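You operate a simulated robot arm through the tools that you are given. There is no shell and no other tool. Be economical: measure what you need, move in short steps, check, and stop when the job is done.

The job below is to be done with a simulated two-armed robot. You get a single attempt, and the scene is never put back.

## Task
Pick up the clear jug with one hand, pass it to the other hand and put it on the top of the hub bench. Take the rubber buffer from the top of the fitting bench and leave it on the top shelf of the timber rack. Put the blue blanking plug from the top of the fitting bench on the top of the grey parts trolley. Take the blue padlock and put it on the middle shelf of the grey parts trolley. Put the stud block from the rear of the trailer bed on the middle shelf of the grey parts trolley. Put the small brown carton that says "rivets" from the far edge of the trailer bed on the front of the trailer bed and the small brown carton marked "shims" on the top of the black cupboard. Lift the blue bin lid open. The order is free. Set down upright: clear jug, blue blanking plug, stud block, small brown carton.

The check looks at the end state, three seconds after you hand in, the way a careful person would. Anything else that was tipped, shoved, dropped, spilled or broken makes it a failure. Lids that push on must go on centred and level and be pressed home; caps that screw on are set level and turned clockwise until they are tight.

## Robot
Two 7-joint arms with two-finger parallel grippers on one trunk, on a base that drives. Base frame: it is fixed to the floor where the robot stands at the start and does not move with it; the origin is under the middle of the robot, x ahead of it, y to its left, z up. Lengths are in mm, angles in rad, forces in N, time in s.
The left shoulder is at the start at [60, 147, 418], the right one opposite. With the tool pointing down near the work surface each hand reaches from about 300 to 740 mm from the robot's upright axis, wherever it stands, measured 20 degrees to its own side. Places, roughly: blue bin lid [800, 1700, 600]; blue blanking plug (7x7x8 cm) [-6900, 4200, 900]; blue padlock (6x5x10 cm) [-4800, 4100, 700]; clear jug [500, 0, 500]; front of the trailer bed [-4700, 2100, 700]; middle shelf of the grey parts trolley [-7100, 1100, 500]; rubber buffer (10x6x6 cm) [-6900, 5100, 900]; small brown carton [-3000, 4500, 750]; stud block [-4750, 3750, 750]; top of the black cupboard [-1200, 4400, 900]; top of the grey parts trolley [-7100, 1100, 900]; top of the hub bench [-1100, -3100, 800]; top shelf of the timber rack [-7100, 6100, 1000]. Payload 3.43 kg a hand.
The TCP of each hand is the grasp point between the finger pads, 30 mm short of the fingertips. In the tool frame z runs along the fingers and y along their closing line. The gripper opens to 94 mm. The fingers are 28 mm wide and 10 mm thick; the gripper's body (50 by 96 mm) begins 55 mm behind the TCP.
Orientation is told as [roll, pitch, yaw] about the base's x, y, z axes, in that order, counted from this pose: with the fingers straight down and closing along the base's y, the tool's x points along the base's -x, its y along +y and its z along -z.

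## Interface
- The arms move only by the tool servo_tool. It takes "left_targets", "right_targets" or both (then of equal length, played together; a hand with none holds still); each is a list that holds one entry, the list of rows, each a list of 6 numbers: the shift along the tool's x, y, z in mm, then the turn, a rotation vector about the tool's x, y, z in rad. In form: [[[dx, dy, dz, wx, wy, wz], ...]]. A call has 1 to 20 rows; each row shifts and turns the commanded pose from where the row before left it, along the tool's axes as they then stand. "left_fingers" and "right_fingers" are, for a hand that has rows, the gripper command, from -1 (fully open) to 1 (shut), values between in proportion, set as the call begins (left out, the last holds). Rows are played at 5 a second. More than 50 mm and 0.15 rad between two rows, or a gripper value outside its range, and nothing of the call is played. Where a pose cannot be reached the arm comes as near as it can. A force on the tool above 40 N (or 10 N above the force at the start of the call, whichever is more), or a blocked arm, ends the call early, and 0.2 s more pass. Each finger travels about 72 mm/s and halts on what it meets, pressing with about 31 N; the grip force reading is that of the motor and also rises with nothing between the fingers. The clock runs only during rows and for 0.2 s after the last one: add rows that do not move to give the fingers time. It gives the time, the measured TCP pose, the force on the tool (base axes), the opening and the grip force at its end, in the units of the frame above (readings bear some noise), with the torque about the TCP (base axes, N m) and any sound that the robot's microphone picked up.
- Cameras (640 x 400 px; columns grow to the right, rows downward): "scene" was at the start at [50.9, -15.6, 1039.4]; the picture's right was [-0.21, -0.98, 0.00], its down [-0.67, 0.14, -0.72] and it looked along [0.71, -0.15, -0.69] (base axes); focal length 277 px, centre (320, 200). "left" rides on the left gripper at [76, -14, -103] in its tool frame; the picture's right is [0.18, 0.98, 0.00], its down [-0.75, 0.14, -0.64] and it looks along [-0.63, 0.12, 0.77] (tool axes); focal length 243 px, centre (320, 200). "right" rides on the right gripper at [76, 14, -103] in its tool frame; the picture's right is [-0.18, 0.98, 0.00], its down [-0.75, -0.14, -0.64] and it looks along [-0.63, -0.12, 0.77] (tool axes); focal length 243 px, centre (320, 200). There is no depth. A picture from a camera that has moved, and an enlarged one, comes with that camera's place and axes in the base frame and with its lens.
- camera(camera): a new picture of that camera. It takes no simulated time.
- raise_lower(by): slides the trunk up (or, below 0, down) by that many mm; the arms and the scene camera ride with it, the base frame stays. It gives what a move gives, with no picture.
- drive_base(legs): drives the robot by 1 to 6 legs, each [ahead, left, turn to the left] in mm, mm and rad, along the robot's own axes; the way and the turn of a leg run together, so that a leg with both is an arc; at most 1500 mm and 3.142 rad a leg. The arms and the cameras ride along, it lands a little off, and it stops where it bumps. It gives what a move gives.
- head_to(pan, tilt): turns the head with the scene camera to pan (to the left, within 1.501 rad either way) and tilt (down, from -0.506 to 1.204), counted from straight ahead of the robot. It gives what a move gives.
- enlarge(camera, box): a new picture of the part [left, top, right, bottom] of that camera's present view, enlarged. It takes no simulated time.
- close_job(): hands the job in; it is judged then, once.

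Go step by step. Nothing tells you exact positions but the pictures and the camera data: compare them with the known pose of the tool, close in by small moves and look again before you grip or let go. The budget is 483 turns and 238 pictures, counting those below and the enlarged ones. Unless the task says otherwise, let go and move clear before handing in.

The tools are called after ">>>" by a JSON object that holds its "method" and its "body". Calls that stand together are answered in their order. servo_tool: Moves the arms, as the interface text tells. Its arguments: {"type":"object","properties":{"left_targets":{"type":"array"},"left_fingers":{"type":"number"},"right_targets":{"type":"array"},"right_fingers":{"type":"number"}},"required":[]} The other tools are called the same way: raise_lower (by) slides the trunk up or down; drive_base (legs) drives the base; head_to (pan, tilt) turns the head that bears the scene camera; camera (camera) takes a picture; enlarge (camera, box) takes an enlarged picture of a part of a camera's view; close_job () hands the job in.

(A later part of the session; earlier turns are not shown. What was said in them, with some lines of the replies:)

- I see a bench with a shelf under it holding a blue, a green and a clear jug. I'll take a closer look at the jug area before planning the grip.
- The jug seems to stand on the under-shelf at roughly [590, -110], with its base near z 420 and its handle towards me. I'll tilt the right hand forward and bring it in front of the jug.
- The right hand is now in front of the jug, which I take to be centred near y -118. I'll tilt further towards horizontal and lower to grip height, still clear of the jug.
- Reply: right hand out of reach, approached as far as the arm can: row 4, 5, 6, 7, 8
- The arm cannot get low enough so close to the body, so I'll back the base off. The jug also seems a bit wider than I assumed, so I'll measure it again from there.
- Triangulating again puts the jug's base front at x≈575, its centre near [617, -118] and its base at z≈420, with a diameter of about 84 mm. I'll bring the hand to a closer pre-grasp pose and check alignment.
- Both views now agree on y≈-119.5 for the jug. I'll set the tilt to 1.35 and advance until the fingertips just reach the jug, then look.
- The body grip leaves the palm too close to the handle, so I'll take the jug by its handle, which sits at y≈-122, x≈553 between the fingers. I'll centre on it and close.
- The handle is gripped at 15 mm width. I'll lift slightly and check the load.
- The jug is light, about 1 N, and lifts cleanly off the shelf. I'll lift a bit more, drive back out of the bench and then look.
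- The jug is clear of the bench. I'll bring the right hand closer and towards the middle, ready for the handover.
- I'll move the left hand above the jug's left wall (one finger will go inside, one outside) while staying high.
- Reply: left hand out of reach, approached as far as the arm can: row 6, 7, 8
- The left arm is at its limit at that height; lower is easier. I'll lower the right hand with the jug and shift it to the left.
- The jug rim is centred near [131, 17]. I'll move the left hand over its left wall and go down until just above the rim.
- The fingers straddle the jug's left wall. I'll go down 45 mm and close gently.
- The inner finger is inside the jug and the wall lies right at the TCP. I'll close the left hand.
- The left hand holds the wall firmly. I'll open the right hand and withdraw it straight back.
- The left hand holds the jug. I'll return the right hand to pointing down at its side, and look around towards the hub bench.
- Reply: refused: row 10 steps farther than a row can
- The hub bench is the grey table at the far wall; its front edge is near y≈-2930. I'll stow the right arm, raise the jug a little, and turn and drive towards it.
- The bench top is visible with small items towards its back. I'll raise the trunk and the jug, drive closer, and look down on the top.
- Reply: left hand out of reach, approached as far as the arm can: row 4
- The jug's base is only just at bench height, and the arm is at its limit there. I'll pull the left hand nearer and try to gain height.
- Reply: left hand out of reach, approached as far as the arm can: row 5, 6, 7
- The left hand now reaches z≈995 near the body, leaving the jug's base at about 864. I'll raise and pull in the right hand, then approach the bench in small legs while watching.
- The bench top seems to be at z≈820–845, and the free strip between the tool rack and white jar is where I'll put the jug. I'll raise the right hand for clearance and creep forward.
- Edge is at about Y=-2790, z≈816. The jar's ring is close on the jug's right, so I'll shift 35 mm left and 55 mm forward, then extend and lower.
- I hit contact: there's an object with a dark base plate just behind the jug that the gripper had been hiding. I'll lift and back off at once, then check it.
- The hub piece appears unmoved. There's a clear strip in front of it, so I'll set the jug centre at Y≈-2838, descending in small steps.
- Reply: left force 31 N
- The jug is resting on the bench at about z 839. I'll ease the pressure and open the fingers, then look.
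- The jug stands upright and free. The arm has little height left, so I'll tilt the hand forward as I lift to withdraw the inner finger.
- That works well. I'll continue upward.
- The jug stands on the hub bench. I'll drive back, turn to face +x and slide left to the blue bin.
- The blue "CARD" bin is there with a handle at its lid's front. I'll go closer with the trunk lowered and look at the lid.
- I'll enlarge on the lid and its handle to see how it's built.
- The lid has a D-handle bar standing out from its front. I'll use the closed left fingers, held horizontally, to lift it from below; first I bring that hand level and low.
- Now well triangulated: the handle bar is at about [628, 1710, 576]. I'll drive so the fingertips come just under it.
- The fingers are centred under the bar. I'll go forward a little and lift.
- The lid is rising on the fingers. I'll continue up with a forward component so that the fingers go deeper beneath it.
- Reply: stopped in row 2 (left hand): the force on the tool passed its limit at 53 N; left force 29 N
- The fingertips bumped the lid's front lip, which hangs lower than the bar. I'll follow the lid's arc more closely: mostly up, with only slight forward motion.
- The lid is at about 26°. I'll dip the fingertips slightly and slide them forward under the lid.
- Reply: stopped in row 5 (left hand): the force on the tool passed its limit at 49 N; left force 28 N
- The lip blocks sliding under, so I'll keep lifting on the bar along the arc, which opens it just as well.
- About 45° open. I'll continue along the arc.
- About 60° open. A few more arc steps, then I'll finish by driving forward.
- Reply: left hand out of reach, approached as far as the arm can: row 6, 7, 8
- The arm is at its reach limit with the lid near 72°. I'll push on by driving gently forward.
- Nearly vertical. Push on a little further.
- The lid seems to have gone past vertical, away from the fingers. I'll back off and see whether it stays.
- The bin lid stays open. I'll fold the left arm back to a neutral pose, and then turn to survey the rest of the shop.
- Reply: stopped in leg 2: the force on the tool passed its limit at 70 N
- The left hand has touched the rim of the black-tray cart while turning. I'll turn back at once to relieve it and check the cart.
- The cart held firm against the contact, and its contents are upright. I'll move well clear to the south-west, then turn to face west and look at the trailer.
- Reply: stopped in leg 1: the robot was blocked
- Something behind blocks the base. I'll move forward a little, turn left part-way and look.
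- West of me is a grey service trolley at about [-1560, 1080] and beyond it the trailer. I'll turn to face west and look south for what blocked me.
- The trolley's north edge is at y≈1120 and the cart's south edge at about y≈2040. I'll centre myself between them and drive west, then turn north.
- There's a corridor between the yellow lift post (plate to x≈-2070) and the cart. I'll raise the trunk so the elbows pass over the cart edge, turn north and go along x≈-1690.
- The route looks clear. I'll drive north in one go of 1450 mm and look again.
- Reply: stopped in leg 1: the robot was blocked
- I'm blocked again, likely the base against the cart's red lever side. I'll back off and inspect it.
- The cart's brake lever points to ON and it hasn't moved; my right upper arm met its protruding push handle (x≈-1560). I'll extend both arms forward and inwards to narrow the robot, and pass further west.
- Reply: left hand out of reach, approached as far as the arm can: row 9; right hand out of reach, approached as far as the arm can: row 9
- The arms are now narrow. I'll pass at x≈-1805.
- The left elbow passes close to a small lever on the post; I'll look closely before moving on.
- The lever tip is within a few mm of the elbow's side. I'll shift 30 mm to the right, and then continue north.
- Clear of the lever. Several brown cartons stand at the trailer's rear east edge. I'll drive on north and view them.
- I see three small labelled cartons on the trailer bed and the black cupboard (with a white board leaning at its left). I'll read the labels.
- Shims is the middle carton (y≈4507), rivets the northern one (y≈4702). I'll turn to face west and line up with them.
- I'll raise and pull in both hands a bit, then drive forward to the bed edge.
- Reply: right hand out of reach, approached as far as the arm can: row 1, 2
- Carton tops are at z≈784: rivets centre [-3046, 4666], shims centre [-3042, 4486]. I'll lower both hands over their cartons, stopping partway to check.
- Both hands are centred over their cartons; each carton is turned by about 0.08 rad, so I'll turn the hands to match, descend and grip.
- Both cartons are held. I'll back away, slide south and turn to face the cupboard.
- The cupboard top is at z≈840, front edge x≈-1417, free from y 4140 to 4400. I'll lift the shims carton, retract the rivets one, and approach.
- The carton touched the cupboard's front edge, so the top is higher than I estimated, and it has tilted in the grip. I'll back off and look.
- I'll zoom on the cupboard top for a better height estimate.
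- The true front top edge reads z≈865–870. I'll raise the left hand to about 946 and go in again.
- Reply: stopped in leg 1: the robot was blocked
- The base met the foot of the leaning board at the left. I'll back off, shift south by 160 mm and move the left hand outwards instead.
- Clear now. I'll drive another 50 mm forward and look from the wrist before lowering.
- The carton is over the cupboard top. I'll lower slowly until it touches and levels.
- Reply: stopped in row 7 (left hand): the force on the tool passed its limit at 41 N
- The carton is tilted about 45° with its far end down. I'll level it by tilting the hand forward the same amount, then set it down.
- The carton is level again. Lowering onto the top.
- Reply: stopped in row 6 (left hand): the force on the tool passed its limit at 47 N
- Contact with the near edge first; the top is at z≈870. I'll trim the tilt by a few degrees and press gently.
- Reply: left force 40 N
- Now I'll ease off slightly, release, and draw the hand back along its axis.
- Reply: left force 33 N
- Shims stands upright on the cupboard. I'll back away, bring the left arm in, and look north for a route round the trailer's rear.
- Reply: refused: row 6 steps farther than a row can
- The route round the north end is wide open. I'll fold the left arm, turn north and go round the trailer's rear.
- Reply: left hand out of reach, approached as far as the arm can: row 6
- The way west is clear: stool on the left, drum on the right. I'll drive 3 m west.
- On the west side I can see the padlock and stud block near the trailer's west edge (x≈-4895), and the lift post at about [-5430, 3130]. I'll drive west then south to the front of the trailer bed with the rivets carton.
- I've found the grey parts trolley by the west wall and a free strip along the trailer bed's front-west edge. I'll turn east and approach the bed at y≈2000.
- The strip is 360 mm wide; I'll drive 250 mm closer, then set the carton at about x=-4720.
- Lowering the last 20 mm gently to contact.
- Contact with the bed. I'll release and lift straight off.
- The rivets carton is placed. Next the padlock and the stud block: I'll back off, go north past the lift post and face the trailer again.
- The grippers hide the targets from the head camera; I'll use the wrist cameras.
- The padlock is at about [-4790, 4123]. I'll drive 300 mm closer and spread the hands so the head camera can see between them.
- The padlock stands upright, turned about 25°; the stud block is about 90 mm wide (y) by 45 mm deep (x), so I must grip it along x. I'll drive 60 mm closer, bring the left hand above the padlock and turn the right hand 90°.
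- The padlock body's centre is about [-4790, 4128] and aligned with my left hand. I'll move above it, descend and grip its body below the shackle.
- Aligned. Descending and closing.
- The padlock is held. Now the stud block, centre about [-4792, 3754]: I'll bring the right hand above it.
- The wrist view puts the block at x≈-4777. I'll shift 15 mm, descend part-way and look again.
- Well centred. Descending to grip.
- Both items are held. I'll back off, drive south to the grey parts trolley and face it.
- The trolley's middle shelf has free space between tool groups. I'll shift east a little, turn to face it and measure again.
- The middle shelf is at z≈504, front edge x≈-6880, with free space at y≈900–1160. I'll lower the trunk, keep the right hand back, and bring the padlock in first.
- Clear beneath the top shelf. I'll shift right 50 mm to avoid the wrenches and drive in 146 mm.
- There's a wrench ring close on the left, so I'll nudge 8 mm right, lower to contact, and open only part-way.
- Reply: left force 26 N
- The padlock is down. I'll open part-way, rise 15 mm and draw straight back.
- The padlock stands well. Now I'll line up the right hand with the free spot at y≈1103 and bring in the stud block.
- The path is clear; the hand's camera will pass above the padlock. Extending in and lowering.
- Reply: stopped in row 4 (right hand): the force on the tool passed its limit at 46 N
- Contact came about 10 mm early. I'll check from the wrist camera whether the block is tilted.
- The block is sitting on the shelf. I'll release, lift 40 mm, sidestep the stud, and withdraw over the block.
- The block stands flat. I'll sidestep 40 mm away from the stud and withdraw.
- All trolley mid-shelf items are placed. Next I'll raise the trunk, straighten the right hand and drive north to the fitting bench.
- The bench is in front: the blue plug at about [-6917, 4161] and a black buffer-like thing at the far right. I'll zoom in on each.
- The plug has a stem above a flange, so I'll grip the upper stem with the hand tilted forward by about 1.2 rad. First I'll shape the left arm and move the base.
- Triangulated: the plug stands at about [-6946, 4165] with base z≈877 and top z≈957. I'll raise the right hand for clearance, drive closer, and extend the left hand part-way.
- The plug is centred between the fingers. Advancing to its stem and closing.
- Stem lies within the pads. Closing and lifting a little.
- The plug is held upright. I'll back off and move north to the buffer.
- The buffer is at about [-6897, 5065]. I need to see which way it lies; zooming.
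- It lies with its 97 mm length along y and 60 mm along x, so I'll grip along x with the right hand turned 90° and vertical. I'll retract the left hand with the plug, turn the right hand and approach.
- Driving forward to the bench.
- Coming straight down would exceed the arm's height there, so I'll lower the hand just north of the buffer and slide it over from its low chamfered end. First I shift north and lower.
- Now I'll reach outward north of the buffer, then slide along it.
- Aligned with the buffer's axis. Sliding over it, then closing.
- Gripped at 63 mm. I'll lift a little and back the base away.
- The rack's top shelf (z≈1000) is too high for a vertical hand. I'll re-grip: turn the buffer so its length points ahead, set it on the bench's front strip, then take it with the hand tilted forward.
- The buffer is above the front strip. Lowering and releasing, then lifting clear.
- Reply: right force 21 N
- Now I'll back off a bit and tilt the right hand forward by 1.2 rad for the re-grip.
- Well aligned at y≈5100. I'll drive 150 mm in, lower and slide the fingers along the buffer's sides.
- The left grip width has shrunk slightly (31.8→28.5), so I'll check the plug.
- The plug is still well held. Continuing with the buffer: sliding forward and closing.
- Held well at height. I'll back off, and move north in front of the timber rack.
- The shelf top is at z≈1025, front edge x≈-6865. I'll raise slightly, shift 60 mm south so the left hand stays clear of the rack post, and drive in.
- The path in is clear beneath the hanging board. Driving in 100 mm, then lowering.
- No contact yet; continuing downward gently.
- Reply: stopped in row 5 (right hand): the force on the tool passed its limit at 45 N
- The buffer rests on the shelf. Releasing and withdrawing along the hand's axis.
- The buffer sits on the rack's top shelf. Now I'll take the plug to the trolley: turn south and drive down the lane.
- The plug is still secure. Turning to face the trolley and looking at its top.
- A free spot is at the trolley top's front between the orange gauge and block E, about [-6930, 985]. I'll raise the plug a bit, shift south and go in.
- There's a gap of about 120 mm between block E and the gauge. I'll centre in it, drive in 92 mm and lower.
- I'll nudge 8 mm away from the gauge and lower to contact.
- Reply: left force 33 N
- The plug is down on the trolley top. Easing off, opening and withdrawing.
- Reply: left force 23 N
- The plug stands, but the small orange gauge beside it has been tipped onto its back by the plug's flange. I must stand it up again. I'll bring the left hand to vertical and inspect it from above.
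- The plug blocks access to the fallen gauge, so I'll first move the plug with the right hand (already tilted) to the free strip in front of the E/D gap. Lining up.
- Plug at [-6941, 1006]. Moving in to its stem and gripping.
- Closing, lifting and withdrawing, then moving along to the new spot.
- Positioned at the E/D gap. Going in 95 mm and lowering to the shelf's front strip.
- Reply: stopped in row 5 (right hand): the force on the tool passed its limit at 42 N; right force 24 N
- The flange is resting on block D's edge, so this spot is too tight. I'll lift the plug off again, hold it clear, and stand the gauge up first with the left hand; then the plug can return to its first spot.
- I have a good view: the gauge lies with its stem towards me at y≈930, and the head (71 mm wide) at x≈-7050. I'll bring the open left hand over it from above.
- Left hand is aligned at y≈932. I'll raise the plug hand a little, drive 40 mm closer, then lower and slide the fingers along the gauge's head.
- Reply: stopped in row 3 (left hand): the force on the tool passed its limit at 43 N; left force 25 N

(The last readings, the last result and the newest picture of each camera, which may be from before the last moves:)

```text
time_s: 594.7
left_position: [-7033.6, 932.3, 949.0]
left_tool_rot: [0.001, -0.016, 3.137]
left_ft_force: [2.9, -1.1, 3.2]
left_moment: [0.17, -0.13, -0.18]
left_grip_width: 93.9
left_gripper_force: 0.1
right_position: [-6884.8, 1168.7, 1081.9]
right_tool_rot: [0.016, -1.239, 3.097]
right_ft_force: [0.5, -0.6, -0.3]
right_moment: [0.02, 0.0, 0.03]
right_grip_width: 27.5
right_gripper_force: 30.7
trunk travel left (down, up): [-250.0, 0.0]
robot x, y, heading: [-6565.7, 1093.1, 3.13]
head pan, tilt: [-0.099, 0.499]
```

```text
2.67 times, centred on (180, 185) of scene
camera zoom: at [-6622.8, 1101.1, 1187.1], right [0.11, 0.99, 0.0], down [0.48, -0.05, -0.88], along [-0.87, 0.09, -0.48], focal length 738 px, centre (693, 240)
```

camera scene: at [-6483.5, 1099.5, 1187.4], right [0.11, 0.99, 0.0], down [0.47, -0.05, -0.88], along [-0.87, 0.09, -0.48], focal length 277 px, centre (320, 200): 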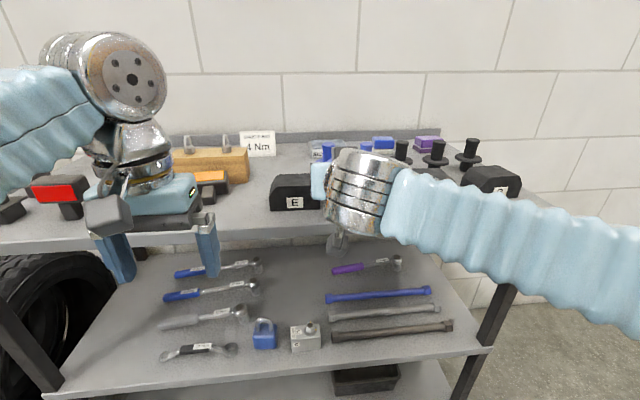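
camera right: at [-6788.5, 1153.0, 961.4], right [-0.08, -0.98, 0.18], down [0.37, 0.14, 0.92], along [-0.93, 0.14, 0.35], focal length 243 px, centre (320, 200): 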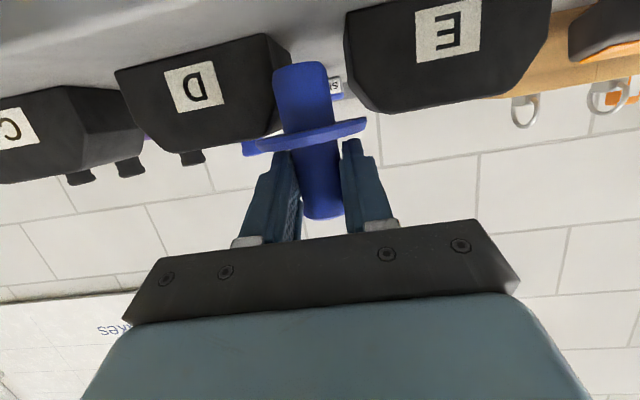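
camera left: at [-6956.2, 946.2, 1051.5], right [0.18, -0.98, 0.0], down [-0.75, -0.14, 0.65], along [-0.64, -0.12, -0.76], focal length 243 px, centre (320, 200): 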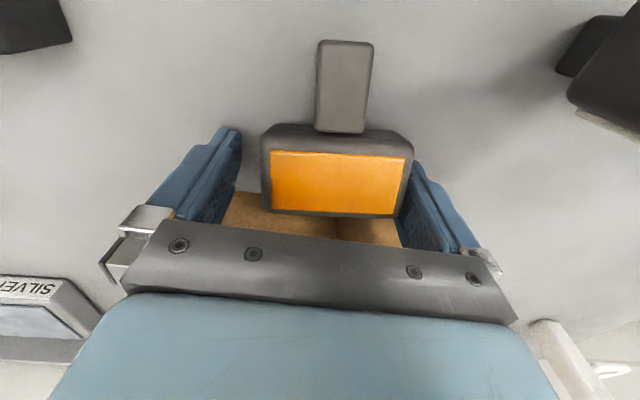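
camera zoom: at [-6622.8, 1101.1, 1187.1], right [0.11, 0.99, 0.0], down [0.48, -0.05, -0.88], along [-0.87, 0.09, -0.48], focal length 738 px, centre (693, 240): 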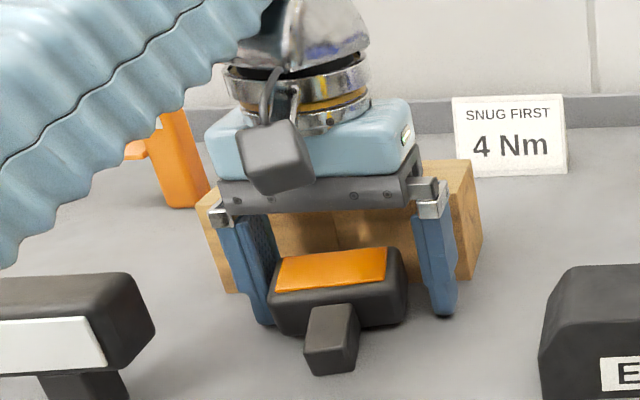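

The head is between the fingers. I'll raise 2 mm off the surface, centre, and close.

>>> {"method": "servo_tool", "body": {"left_targets": [[[0, 0, -3, 0, 0, 0], [8, 5, 0, 0, 0, 0], [0, 0, 0, 0, 0, 0]]]}}

>>> {"method": "servo_tool", "body": {"left_targets": [[[0, 0, 0, 0, 0, 0], [0, 0, 0, 0, 0, 0], [0, 0, 0, 0, 0, 0], [0, 0, 0, 0, 0, 0]]], "left_fingers": 1}}

>>> {"method": "servo_tool", "body": {"left_targets": [[[0, 0, -8, 0, 0, 0], [0, 0, -8, 0, -0.12, 0], [-1, 0, -8, 0, -0.12, 0], [-2, 0, -8, 0, -0.12, 0], [-3, 0, -8, 0, -0.12, 0], [-4, 0, -7, 0, -0.12, 0], [-4, 0, -6, 0, -0.12, 0], [-3, 0, -3, 0, -0.12, 0], [0, 0, 0, 0, -0.12, 0], [0, 0, 0, 0, -0.12, 0], [0, 0, 0, 0, -0.12, 0], [0, 0, 0, 0, 0, 0]]]}}

>>> {"method": "camera", "body": {"camera": "left"}}

>>> {"method": "enlarge", "body": {"camera": "scene", "box": [60, 110, 300, 260]}}

```text
time_s: 595.5
left_position: [-7023.8, 927.8, 952.7]
left_tool_rot: [0.0, -0.012, 3.138]
left_ft_force: [-0.3, -1.0, -0.1]
left_moment: [-0.01, -0.03, -0.01]
left_grip_width: 94.0
left_gripper_force: 0.1
right_position: [-6886.1, 1169.4, 1081.8]
right_tool_rot: [0.017, -1.24, 3.1]
right_ft_force: [0.4, 0.2, -1.2]
right_moment: [0.01, -0.03, 0.02]
right_grip_width: 27.6
right_gripper_force: 31.1
trunk travel left (down, up): [-250.0, 0.0]
robot x, y, heading: [-6561.9, 1090.9, 3.131]
head pan, tilt: [-0.099, 0.499]
```

```text
time_s: 596.5
left_position: [-7024.3, 926.9, 952.7]
left_tool_rot: [-0.001, -0.014, 3.138]
left_ft_force: [-0.7, 0.1, 0.9]
left_moment: [0.04, 0.02, 0.05]
left_grip_width: 78.3
left_gripper_force: 31.2
right_position: [-6885.7, 1169.8, 1080.6]
right_tool_rot: [0.014, -1.238, 3.1]
right_ft_force: [-0.9, 1.2, -1.4]
right_moment: [0.0, 0.0, 0.0]
right_grip_width: 27.7
right_gripper_force: 31.0
trunk travel left (down, up): [-250.0, 0.0]
robot x, y, heading: [-6565.5, 1091.7, 3.137]
head pan, tilt: [-0.099, 0.499]
```

```text
time_s: 599.1
left_position: [-7024.6, 926.1, 1013.0]
left_tool_rot: [0.001, -1.214, 3.135]
left_ft_force: [-0.8, 0.2, -0.7]
left_moment: [0.01, 0.0, 0.02]
left_grip_width: 76.5
left_gripper_force: 30.5
right_position: [-6885.0, 1170.5, 1081.0]
right_tool_rot: [0.016, -1.239, 3.099]
right_ft_force: [-0.2, -1.2, -1.1]
right_moment: [-0.01, -0.03, -0.03]
right_grip_width: 27.7
right_gripper_force: 31.0
trunk travel left (down, up): [-250.0, 0.0]
robot x, y, heading: [-6560.5, 1091.9, 3.13]
head pan, tilt: [-0.099, 0.499]
```

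```text
30 pictures are left
camera left: at [-6902.4, 940.9, 977.5], right [0.06, -0.98, -0.17], down [0.34, -0.14, 0.93], along [-0.94, -0.11, 0.32], focal length 243 px, centre (320, 200)
```

left: 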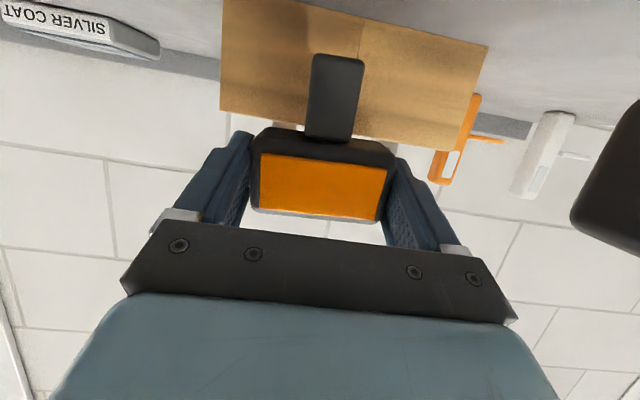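

```text
2.67 times, centred on (180, 185) of scene
camera zoom: at [-6623.2, 1101.1, 1187.2], right [0.11, 0.99, 0.0], down [0.48, -0.05, -0.88], along [-0.87, 0.09, -0.48], focal length 738 px, centre (693, 240)
```

zoom: 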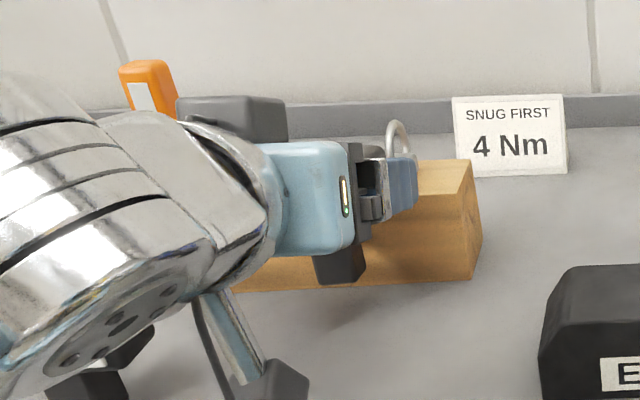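

The gauge is up, about 20° short of vertical. I'll move it back to its original place and lower until its stem's rear edge touches.

>>> {"method": "servo_tool", "body": {"left_targets": [[[7, 0, -18, 0, 0, 0], [7, 0, -18, 0, 0, 0], [6, 0, -18, 0, 0, 0], [12, 0, 4.5, 0, 0, 0], [9.4, 0, 3.5, 0, 0, 0], [3, 0, 1, 0, 0, 0], [3, 0, 1, 0, 0, 0], [3, 0, 1, 0, 0, 0], [3, 0, 1, 0, 0, 0], [0, 0, 0, 0, 0, 0]]]}}

>>> {"method": "camera", "body": {"camera": "left"}}

```text
time_s: 601.3
left_position: [-6965.6, 928.4, 980.7]
left_tool_rot: [0.001, -1.22, 3.132]
left_ft_force: [-1.0, 4.0, 21.6]
left_moment: [0.15, 0.36, 0.0]
left_grip_width: 76.3
left_gripper_force: 31.6
right_position: [-6883.8, 1170.2, 1082.7]
right_tool_rot: [0.019, -1.24, 3.097]
right_ft_force: [-1.3, -0.3, -0.7]
right_moment: [0.01, 0.0, 0.0]
right_grip_width: 27.8
right_gripper_force: 31.1
trunk travel left (down, up): [-250.0, 0.0]
robot x, y, heading: [-6560.6, 1089.2, 3.132]
head pan, tilt: [-0.099, 0.499]
```

```text
28 pictures are left
camera left: at [-6843.8, 941.8, 944.5], right [0.06, -0.98, -0.17], down [0.34, -0.14, 0.93], along [-0.94, -0.11, 0.33], focal length 243 px, centre (320, 200)
```

left: 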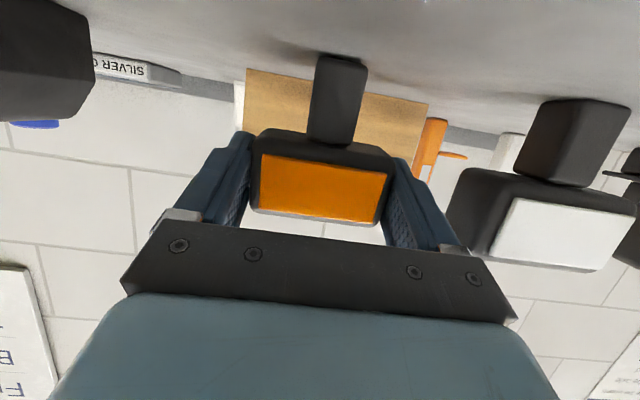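

In contact. I'll rotate it the rest of the way: a bit more hand tilt plus a small pivoting motion towards me.

>>> {"method": "servo_tool", "body": {"left_targets": [[[2.2, 0, -3.1, 0, -0.06, 0], [2.2, 0, -3.1, 0, -0.06, 0], [2.8, 0, -3.4, 0, 0, 0], [2.8, 0, -3.4, 0, 0, 0], [0, 0, 0, 0, 0, 0]]]}}

>>> {"method": "camera", "body": {"camera": "left"}}

>>> {"method": "enlarge", "body": {"camera": "scene", "box": [20, 120, 260, 270]}}

```text
time_s: 602.5
left_position: [-6950.9, 926.3, 973.0]
left_tool_rot: [0.004, -1.336, 3.136]
left_ft_force: [-5.8, -0.6, 21.1]
left_moment: [-0.02, 0.43, 0.02]
left_grip_width: 76.1
left_gripper_force: 30.8
right_position: [-6885.0, 1169.3, 1081.5]
right_tool_rot: [0.019, -1.24, 3.096]
right_ft_force: [-0.4, -0.4, -1.5]
right_moment: [0.03, -0.01, 0.0]
right_grip_width: 27.6
right_gripper_force: 31.1
trunk travel left (down, up): [-250.0, 0.0]
robot x, y, heading: [-6562.9, 1090.9, 3.133]
head pan, tilt: [-0.099, 0.499]
```

```text
27 pictures are left
camera left: at [-6834.3, 940.7, 922.3], right [0.04, -0.98, -0.18], down [0.45, -0.14, 0.88], along [-0.89, -0.11, 0.43], focal length 243 px, centre (320, 200)
```

left: 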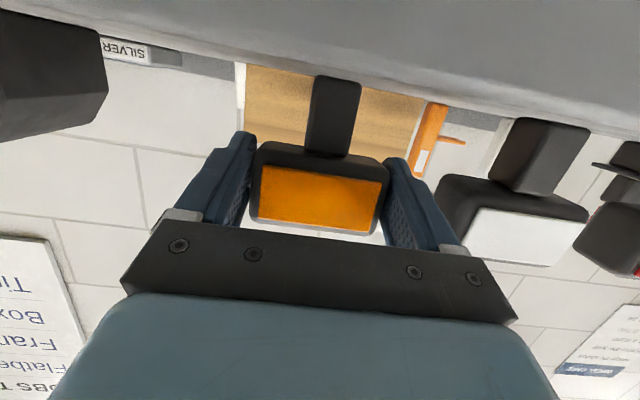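

```text
2.67 times, centred on (140, 195) of scene
camera zoom: at [-6622.9, 1101.5, 1187.2], right [0.11, 0.99, 0.0], down [0.48, -0.05, -0.88], along [-0.87, 0.09, -0.48], focal length 738 px, centre (800, 213)
```

zoom: 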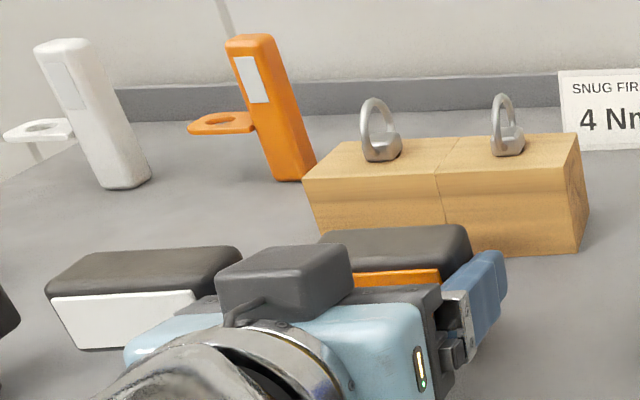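

It now stands within a few degrees of vertical. One last small pivot, then I'll release.

>>> {"method": "servo_tool", "body": {"left_targets": [[[2, 0, -2.5, 0, 0, 0], [0, 0, 0, 0, 0, 0]]]}}

>>> {"method": "servo_tool", "body": {"left_targets": [[[0, 0, 0, 0, 0, 0], [0, 0, 0, 0, 0, 0], [0, 0, 0, 0, 0, 0], [0, 0, 0, 0, 0, 0]]], "left_fingers": -0.9}}

>>> {"method": "camera", "body": {"camera": "left"}}

```text
time_s: 603.1
left_position: [-6948.3, 927.7, 970.9]
left_tool_rot: [0.007, -1.335, 3.132]
left_ft_force: [-6.1, -1.1, 19.7]
left_moment: [0.01, 0.45, -0.01]
left_grip_width: 76.2
left_gripper_force: 30.9
right_position: [-6884.8, 1169.1, 1080.8]
right_tool_rot: [0.017, -1.239, 3.097]
right_ft_force: [0.4, -0.3, -1.3]
right_moment: [0.01, -0.01, 0.03]
right_grip_width: 27.9
right_gripper_force: 31.1
trunk travel left (down, up): [-250.0, 0.0]
robot x, y, heading: [-6564.1, 1088.7, 3.134]
head pan, tilt: [-0.099, 0.499]
```

```text
time_s: 604.1
left_position: [-6949.0, 927.3, 970.3]
left_tool_rot: [0.002, -1.332, 3.134]
left_ft_force: [-0.2, 0.0, 0.4]
left_moment: [-0.02, 0.0, -0.01]
left_grip_width: 89.4
left_gripper_force: 0.0
right_position: [-6885.2, 1169.5, 1080.5]
right_tool_rot: [0.017, -1.24, 3.1]
right_ft_force: [0.3, 0.3, -0.7]
right_moment: [-0.03, -0.01, -0.03]
right_grip_width: 27.6
right_gripper_force: 30.6
trunk travel left (down, up): [-250.0, 0.0]
robot x, y, heading: [-6561.6, 1088.9, 3.13]
head pan, tilt: [-0.099, 0.499]
```

```text
25 pictures are left
camera left: at [-6831.4, 940.6, 920.4], right [0.04, -0.98, -0.18], down [0.45, -0.14, 0.88], along [-0.89, -0.11, 0.43], focal length 243 px, centre (320, 200)
```

left: 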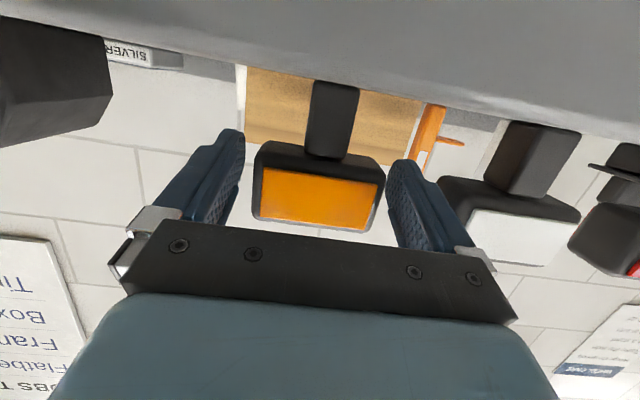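

The gauge stands on its own. Withdrawing straight back.

>>> {"method": "servo_tool", "body": {"left_targets": [[[0, 0, -15, 0, 0, 0], [0, 0, -20, 0, 0, 0], [0, 0, -25, 0, 0, 0], [0, 0, -30, 0, 0, 0], [0, 0, 0, 0, 0, 0]]]}}

>>> {"method": "drive_base", "body": {"legs": [[-150, 0, 0]]}}

>>> {"method": "head_to", "body": {"pan": 0.2, "tilt": 0.45}}

>>> {"method": "camera", "body": {"camera": "scene"}}

```text
time_s: 605.3
left_position: [-6860.1, 927.4, 991.3]
left_tool_rot: [0.001, -1.334, 3.133]
left_ft_force: [0.1, 0.9, 0.2]
left_moment: [-0.02, 0.0, 0.01]
left_grip_width: 89.4
left_gripper_force: 0.0
right_position: [-6885.9, 1169.4, 1080.0]
right_tool_rot: [0.015, -1.239, 3.098]
right_ft_force: [0.8, -0.2, -1.1]
right_moment: [-0.02, -0.01, -0.01]
right_grip_width: 27.7
right_gripper_force: 30.8
trunk travel left (down, up): [-250.0, 0.0]
robot x, y, heading: [-6565.4, 1090.8, 3.135]
head pan, tilt: [-0.099, 0.499]
```

```text
time_s: 606.7
left_position: [-6712.0, 925.1, 990.6]
left_tool_rot: [0.005, -1.334, 3.134]
left_ft_force: [0.2, 0.2, 0.0]
left_moment: [0.01, 0.0, 0.01]
left_grip_width: 89.5
left_gripper_force: 0.1
right_position: [-6735.1, 1168.7, 1081.5]
right_tool_rot: [0.015, -1.236, 3.099]
right_ft_force: [-0.9, 1.0, -1.3]
right_moment: [-0.03, 0.01, 0.0]
right_grip_width: 27.5
right_gripper_force: 30.9
trunk travel left (down, up): [-250.0, 0.0]
robot x, y, heading: [-6413.9, 1088.5, 3.13]
head pan, tilt: [-0.099, 0.499]
```

```text
time_s: 607.5
left_position: [-6709.9, 926.9, 991.7]
left_tool_rot: [0.002, -1.333, 3.136]
left_ft_force: [-0.2, -0.3, -0.8]
left_moment: [0.0, 0.02, 0.0]
left_grip_width: 89.4
left_gripper_force: 0.1
right_position: [-6733.9, 1168.6, 1081.3]
right_tool_rot: [0.017, -1.237, 3.098]
right_ft_force: [0.1, 0.2, -1.2]
right_moment: [-0.01, -0.01, -0.04]
right_grip_width: 27.5
right_gripper_force: 31.1
trunk travel left (down, up): [-250.0, 0.0]
robot x, y, heading: [-6415.5, 1087.7, 3.134]
head pan, tilt: [0.201, 0.45]
```

```text
24 pictures are left
camera scene: at [-6472.4, 1072.6, 1191.6], right [-0.19, 0.98, 0.0], down [0.43, 0.08, -0.9], along [-0.88, -0.17, -0.44], focal length 277 px, centre (320, 200)
```

scene: 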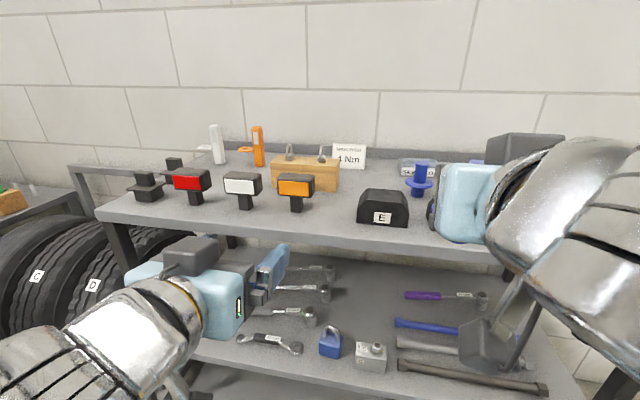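

The gauge is upright in line with its neighbours. The front strip is free from x≈-6860 to -6935, so I'll put the plug at about [-6897, 1010], clear of everything.

>>> {"method": "servo_tool", "body": {"left_targets": [[[0, 0, -25, 0, 0, 0], [0, 0, -25, 0, 0, 0], [0, 0, 0, 0, 0, 0]]]}}

>>> {"method": "drive_base", "body": {"legs": [[0, 158, 0], [100, 0, 0]]}}

>>> {"method": "camera", "body": {"camera": "right"}}

```text
time_s: 608.3
left_position: [-6661.9, 925.2, 1003.6]
left_tool_rot: [0.002, -1.334, 3.135]
left_ft_force: [-0.2, 0.3, -0.7]
left_moment: [-0.01, 0.02, 0.03]
left_grip_width: 89.4
left_gripper_force: 0.0
right_position: [-6735.5, 1168.5, 1080.8]
right_tool_rot: [0.015, -1.24, 3.098]
right_ft_force: [0.9, 0.3, -1.5]
right_moment: [0.01, -0.01, -0.03]
right_grip_width: 27.7
right_gripper_force: 31.5
trunk travel left (down, up): [-250.0, 0.0]
robot x, y, heading: [-6413.8, 1090.0, 3.136]
head pan, tilt: [0.201, 0.45]
```

```text
time_s: 610.4
left_position: [-6762.4, 769.6, 1002.7]
left_tool_rot: [0.002, -1.332, 3.135]
left_ft_force: [0.2, -0.3, -0.2]
left_moment: [-0.03, 0.01, -0.03]
left_grip_width: 89.3
left_gripper_force: 0.1
right_position: [-6835.4, 1012.8, 1081.7]
right_tool_rot: [0.016, -1.239, 3.098]
right_ft_force: [-0.3, 0.1, -0.3]
right_moment: [0.0, -0.07, 0.01]
right_grip_width: 27.9
right_gripper_force: 30.9
trunk travel left (down, up): [-250.0, 0.0]
robot x, y, heading: [-6515.5, 933.5, 3.134]
head pan, tilt: [0.201, 0.45]
```

```text
23 pictures are left
camera right: at [-6714.3, 993.3, 1043.0], right [-0.09, -0.98, 0.18], down [0.36, 0.14, 0.92], along [-0.93, 0.15, 0.35], focal length 243 px, centre (320, 200)
```

right: 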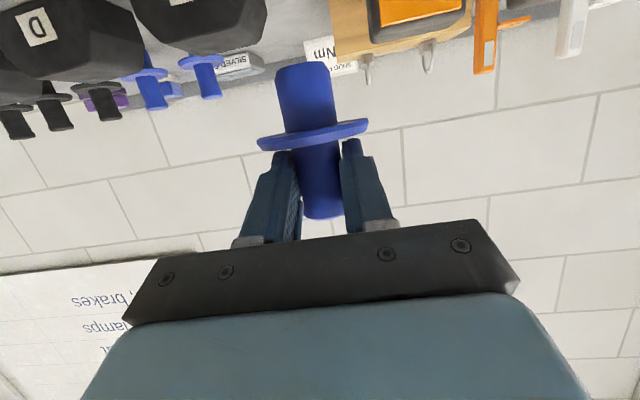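

Aligned. Moving in 55 mm and lowering to contact.

>>> {"method": "drive_base", "body": {"legs": [[56, 0, 0]]}}

>>> {"method": "servo_tool", "body": {"right_targets": [[[28, 0, 10, 0, 0, 0], [28, 0, 10, 0, 0, 0], [19, 0, 6.6, 0, 0, 0], [0, 0, 0, 0, 0, 0]]]}}

>>> {"method": "camera", "body": {"camera": "right"}}

>>> {"method": "enlarge", "body": {"camera": "scene", "box": [260, 140, 500, 290]}}

```text
time_s: 611.4
left_position: [-6819.2, 769.9, 1002.3]
left_tool_rot: [0.003, -1.332, 3.134]
left_ft_force: [-0.3, 0.2, 0.4]
left_moment: [-0.02, 0.0, 0.03]
left_grip_width: 89.3
left_gripper_force: 0.1
right_position: [-6891.4, 1012.4, 1080.6]
right_tool_rot: [0.015, -1.24, 3.098]
right_ft_force: [0.2, -0.7, -0.7]
right_moment: [0.0, -0.04, -0.05]
right_grip_width: 27.6
right_gripper_force: 31.3
trunk travel left (down, up): [-250.0, 0.0]
robot x, y, heading: [-6569.2, 935.1, 3.134]
head pan, tilt: [0.201, 0.45]
```

```text
time_s: 612.4
left_position: [-6819.4, 770.1, 1002.6]
left_tool_rot: [0.002, -1.332, 3.134]
left_ft_force: [-0.5, 0.2, -0.3]
left_moment: [-0.02, -0.01, 0.01]
left_grip_width: 89.3
left_gripper_force: 0.0
right_position: [-6891.8, 1012.3, 1002.8]
right_tool_rot: [0.016, -1.237, 3.097]
right_ft_force: [-0.2, -0.2, -2.4]
right_moment: [-0.04, 0.0, -0.03]
right_grip_width: 27.5
right_gripper_force: 31.2
trunk travel left (down, up): [-250.0, 0.0]
robot x, y, heading: [-6567.7, 933.9, 3.13]
head pan, tilt: [0.201, 0.45]
```

```text
22 pictures are left
camera right: at [-6770.5, 993.1, 963.3], right [-0.09, -0.98, 0.18], down [0.36, 0.14, 0.92], along [-0.93, 0.15, 0.35], focal length 243 px, centre (320, 200)
```

right: 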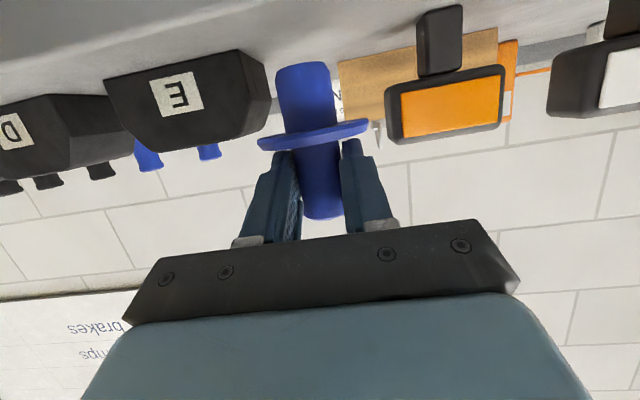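

```text
2.67 times, centred on (380, 215) of scene
camera zoom: at [-6629.5, 917.0, 1191.6], right [-0.19, 0.98, 0.0], down [0.43, 0.08, -0.9], along [-0.88, -0.17, -0.44], focal length 738 px, centre (160, 160)
```

zoom: 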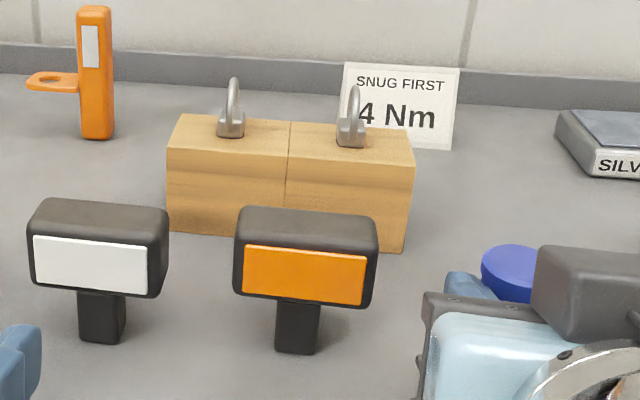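

Clear on both sides. Lowering slowly to contact.

>>> {"method": "servo_tool", "body": {"right_targets": [[[5.6, 0, 2, 0, 0, 0], [4.7, 0, 1.7, 0, 0, 0], [2.8, 0, 1, 0, 0, 0], [2.8, 0, 1, 0, 0, 0], [2.8, 0, 1, 0, 0, 0], [2.8, 0, 1, 0, 0, 0], [1.9, 0, 0.7, 0, 0, 0], [0, 0, 0, 0, 0, 0]]]}}

>>> {"method": "camera", "body": {"camera": "right"}}

```text
time_s: 614.2
left_position: [-6818.1, 769.6, 1003.7]
left_tool_rot: [0.004, -1.333, 3.133]
left_ft_force: [0.8, -0.5, 0.2]
left_moment: [-0.04, -0.03, 0.0]
left_grip_width: 89.4
left_gripper_force: 0.0
right_position: [-6892.8, 1011.6, 978.2]
right_tool_rot: [0.021, -1.244, 3.095]
right_ft_force: [-5.8, 4.8, 31.2]
right_moment: [0.21, 0.59, -0.03]
right_grip_width: 27.5
right_gripper_force: 30.9
trunk travel left (down, up): [-250.0, 0.0]
robot x, y, heading: [-6569.3, 930.3, 3.131]
head pan, tilt: [0.201, 0.45]
```

```text
20 pictures are left
camera right: at [-6771.0, 993.3, 940.5], right [-0.09, -0.98, 0.18], down [0.37, 0.14, 0.92], along [-0.92, 0.15, 0.35], focal length 243 px, centre (320, 200)
```

right: 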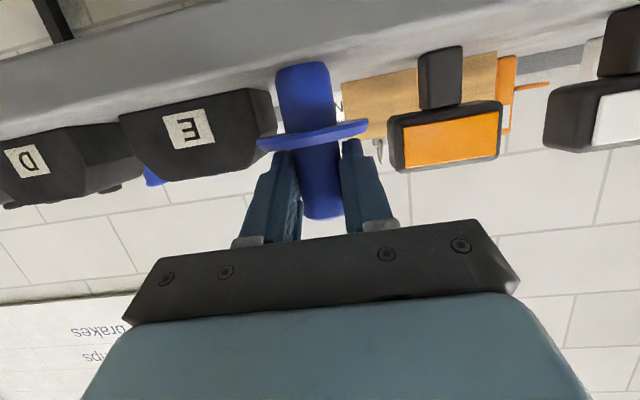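

On the surface. Easing off, opening and withdrawing.

>>> {"method": "servo_tool", "body": {"right_targets": [[[-1.9, 0, -0.7, 0, 0, 0], [0, 0, 0, 0, 0, 0]]]}}

>>> {"method": "servo_tool", "body": {"right_targets": [[[0, 0, 0, 0, 0, 0], [0, 0, 0, 0, 0, 0], [0, 0, 0, 0, 0, 0], [0, 0, -15, 0, 0, 0], [0, 0, -30, 0, 0, 0], [0, 0, -40, 0, 0, 0], [0, 0, 0, 0, 0, 0]]], "right_fingers": -0.4}}

>>> {"method": "drive_base", "body": {"legs": [[-350, 0, 0]]}}

>>> {"method": "head_to", "body": {"pan": 0, "tilt": 0.4}}

>>> {"method": "camera", "body": {"camera": "scene"}}

```text
time_s: 614.8
left_position: [-6819.0, 770.4, 1003.0]
left_tool_rot: [0.002, -1.333, 3.135]
left_ft_force: [-0.2, 0.0, -0.3]
left_moment: [0.02, -0.02, -0.01]
left_grip_width: 89.3
left_gripper_force: 0.0
right_position: [-6891.8, 1010.9, 979.5]
right_tool_rot: [0.016, -1.24, 3.098]
right_ft_force: [-6.7, 2.5, 27.1]
right_moment: [0.09, 0.61, -0.04]
right_grip_width: 27.7
right_gripper_force: 30.8
trunk travel left (down, up): [-250.0, 0.0]
robot x, y, heading: [-6569.3, 935.2, 3.134]
head pan, tilt: [0.201, 0.45]
```

```text
time_s: 616.4
left_position: [-6818.8, 770.6, 1001.9]
left_tool_rot: [0.001, -1.334, 3.134]
left_ft_force: [-0.5, 0.2, 0.7]
left_moment: [0.02, 0.02, -0.03]
left_grip_width: 89.3
left_gripper_force: 0.1
right_position: [-6811.9, 1010.1, 1005.2]
right_tool_rot: [0.015, -1.238, 3.097]
right_ft_force: [0.6, 0.2, 0.4]
right_moment: [0.03, -0.03, -0.01]
right_grip_width: 65.9
right_gripper_force: 0.2
trunk travel left (down, up): [-250.0, 0.0]
robot x, y, heading: [-6566.1, 934.4, 3.136]
head pan, tilt: [0.201, 0.45]
```

```text
time_s: 618.6
left_position: [-6470.0, 766.6, 1002.3]
left_tool_rot: [0.001, -1.333, 3.138]
left_ft_force: [-0.4, 0.0, 0.1]
left_moment: [-0.01, -0.01, 0.0]
left_grip_width: 89.6
left_gripper_force: 0.0
right_position: [-6464.9, 1006.2, 1004.7]
right_tool_rot: [0.019, -1.237, 3.1]
right_ft_force: [0.2, -0.5, -0.4]
right_moment: [0.02, -0.01, -0.03]
right_grip_width: 65.7
right_gripper_force: 0.1
trunk travel left (down, up): [-250.0, 0.0]
robot x, y, heading: [-6224.9, 929.1, 3.141]
head pan, tilt: [0.201, 0.45]
```

```text
time_s: 619.4
left_position: [-6469.9, 767.0, 1002.7]
left_tool_rot: [0.001, -1.334, 3.137]
left_ft_force: [0.7, -0.2, -0.7]
left_moment: [0.01, 0.02, 0.0]
left_grip_width: 89.1
left_gripper_force: 0.1
right_position: [-6465.5, 1007.3, 1005.7]
right_tool_rot: [0.017, -1.237, 3.101]
right_ft_force: [-0.4, 0.4, -0.2]
right_moment: [0.02, 0.03, -0.03]
right_grip_width: 65.9
right_gripper_force: 0.1
trunk travel left (down, up): [-250.0, 0.0]
robot x, y, heading: [-6219.1, 932.8, 3.139]
head pan, tilt: [0.0, 0.4]
```

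```text
19 pictures are left
camera scene: at [-6283.9, 932.6, 1196.3], right [0.0, 1.0, 0.0], down [0.39, 0.0, -0.92], along [-0.92, 0.0, -0.39], focal length 277 px, centre (320, 200)
```

scene: 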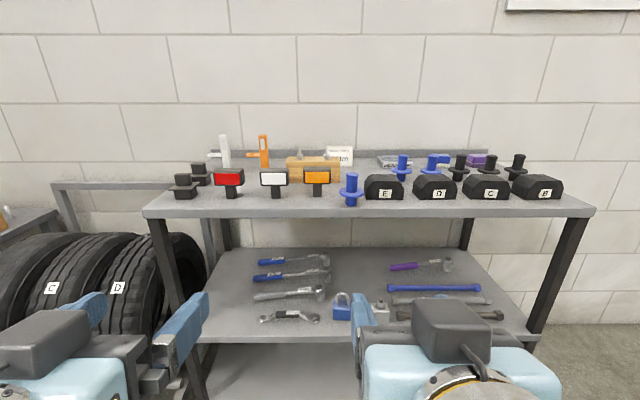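

Everything on the trolley stands upright, plug included. One last close look before handing in.

>>> {"method": "enlarge", "body": {"camera": "scene", "box": [260, 140, 420, 240]}}

>>> {"method": "enlarge", "body": {"camera": "scene", "box": [240, 250, 540, 340]}}

```text
4.00 times, centred on (340, 190) of scene
camera zoom: at [-6283.9, 932.6, 1196.3], right [0.0, 1.0, 0.0], down [0.39, 0.0, -0.92], along [-0.92, 0.0, -0.39], focal length 1106 px, centre (240, 240)
```

zoom: 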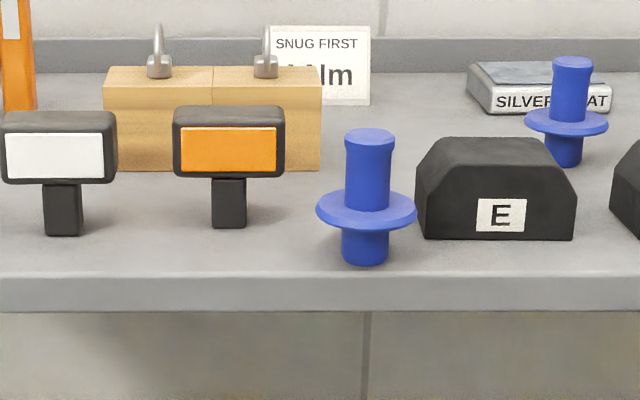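

```text
2.13 times, centred on (390, 295) of scene
camera zoom: at [-6283.9, 932.6, 1196.3], right [0.0, 1.0, 0.0], down [0.39, 0.0, -0.92], along [-0.92, 0.0, -0.39], focal length 590 px, centre (171, -3)
```

zoom: 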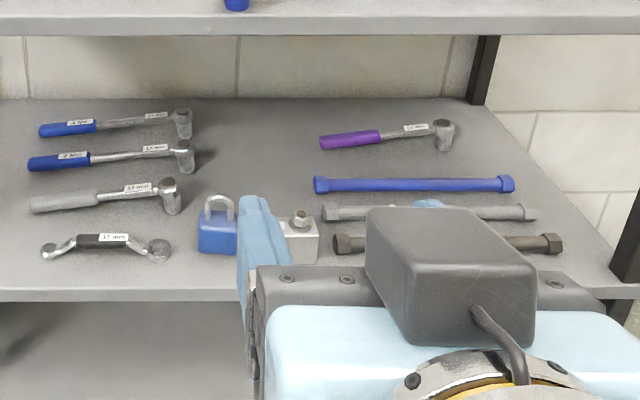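

The plug, gauge, padlock and stud block all stand upright in place, and both hands are empty and clear. I'm handing the job in.

>>> {"method": "close_job", "body": {}}

```text
The job is handed in.
```

I moved every item to its place, opened the blue bin lid, let everything go and handed the job in. Along the way I knocked or bumped a few other things, listed below.

- **Jug:** on the front of the hub bench top, upright, passed from the right hand to the left. On the way in it touched a hub piece already on the bench, which did not appear to move.
- **Rubber buffer:** on the top shelf of the timber rack.
- **Blue plug:** upright on the top of the grey parts trolley, by the front edge.
- **Padlock and stud block:** both standing on the trolley's middle shelf.
- **Cartons:** "rivets" is on the front of the trailer bed and "shims" is on the top of the black cupboard, both upright.
- **Bin lid:** it stayed open after I backed away.

Other things I disturbed:

- **Orange gauge on the trolley top:** the plug tipped it onto its back. I stood it up again in line with its neighbours, within a couple of centimetres of where it was.
- **Block D on the trolley top:** the plug briefly pressed on its edge while I was finding it a spot. It still looked in line with the other blocks.
- **Bumps while driving:** I hit the tool cart twice, and probably a service trolley and the foot of the leaning white board. Nothing on either cart fell and the board stayed up, but I could not confirm that none of them shifted slightly.
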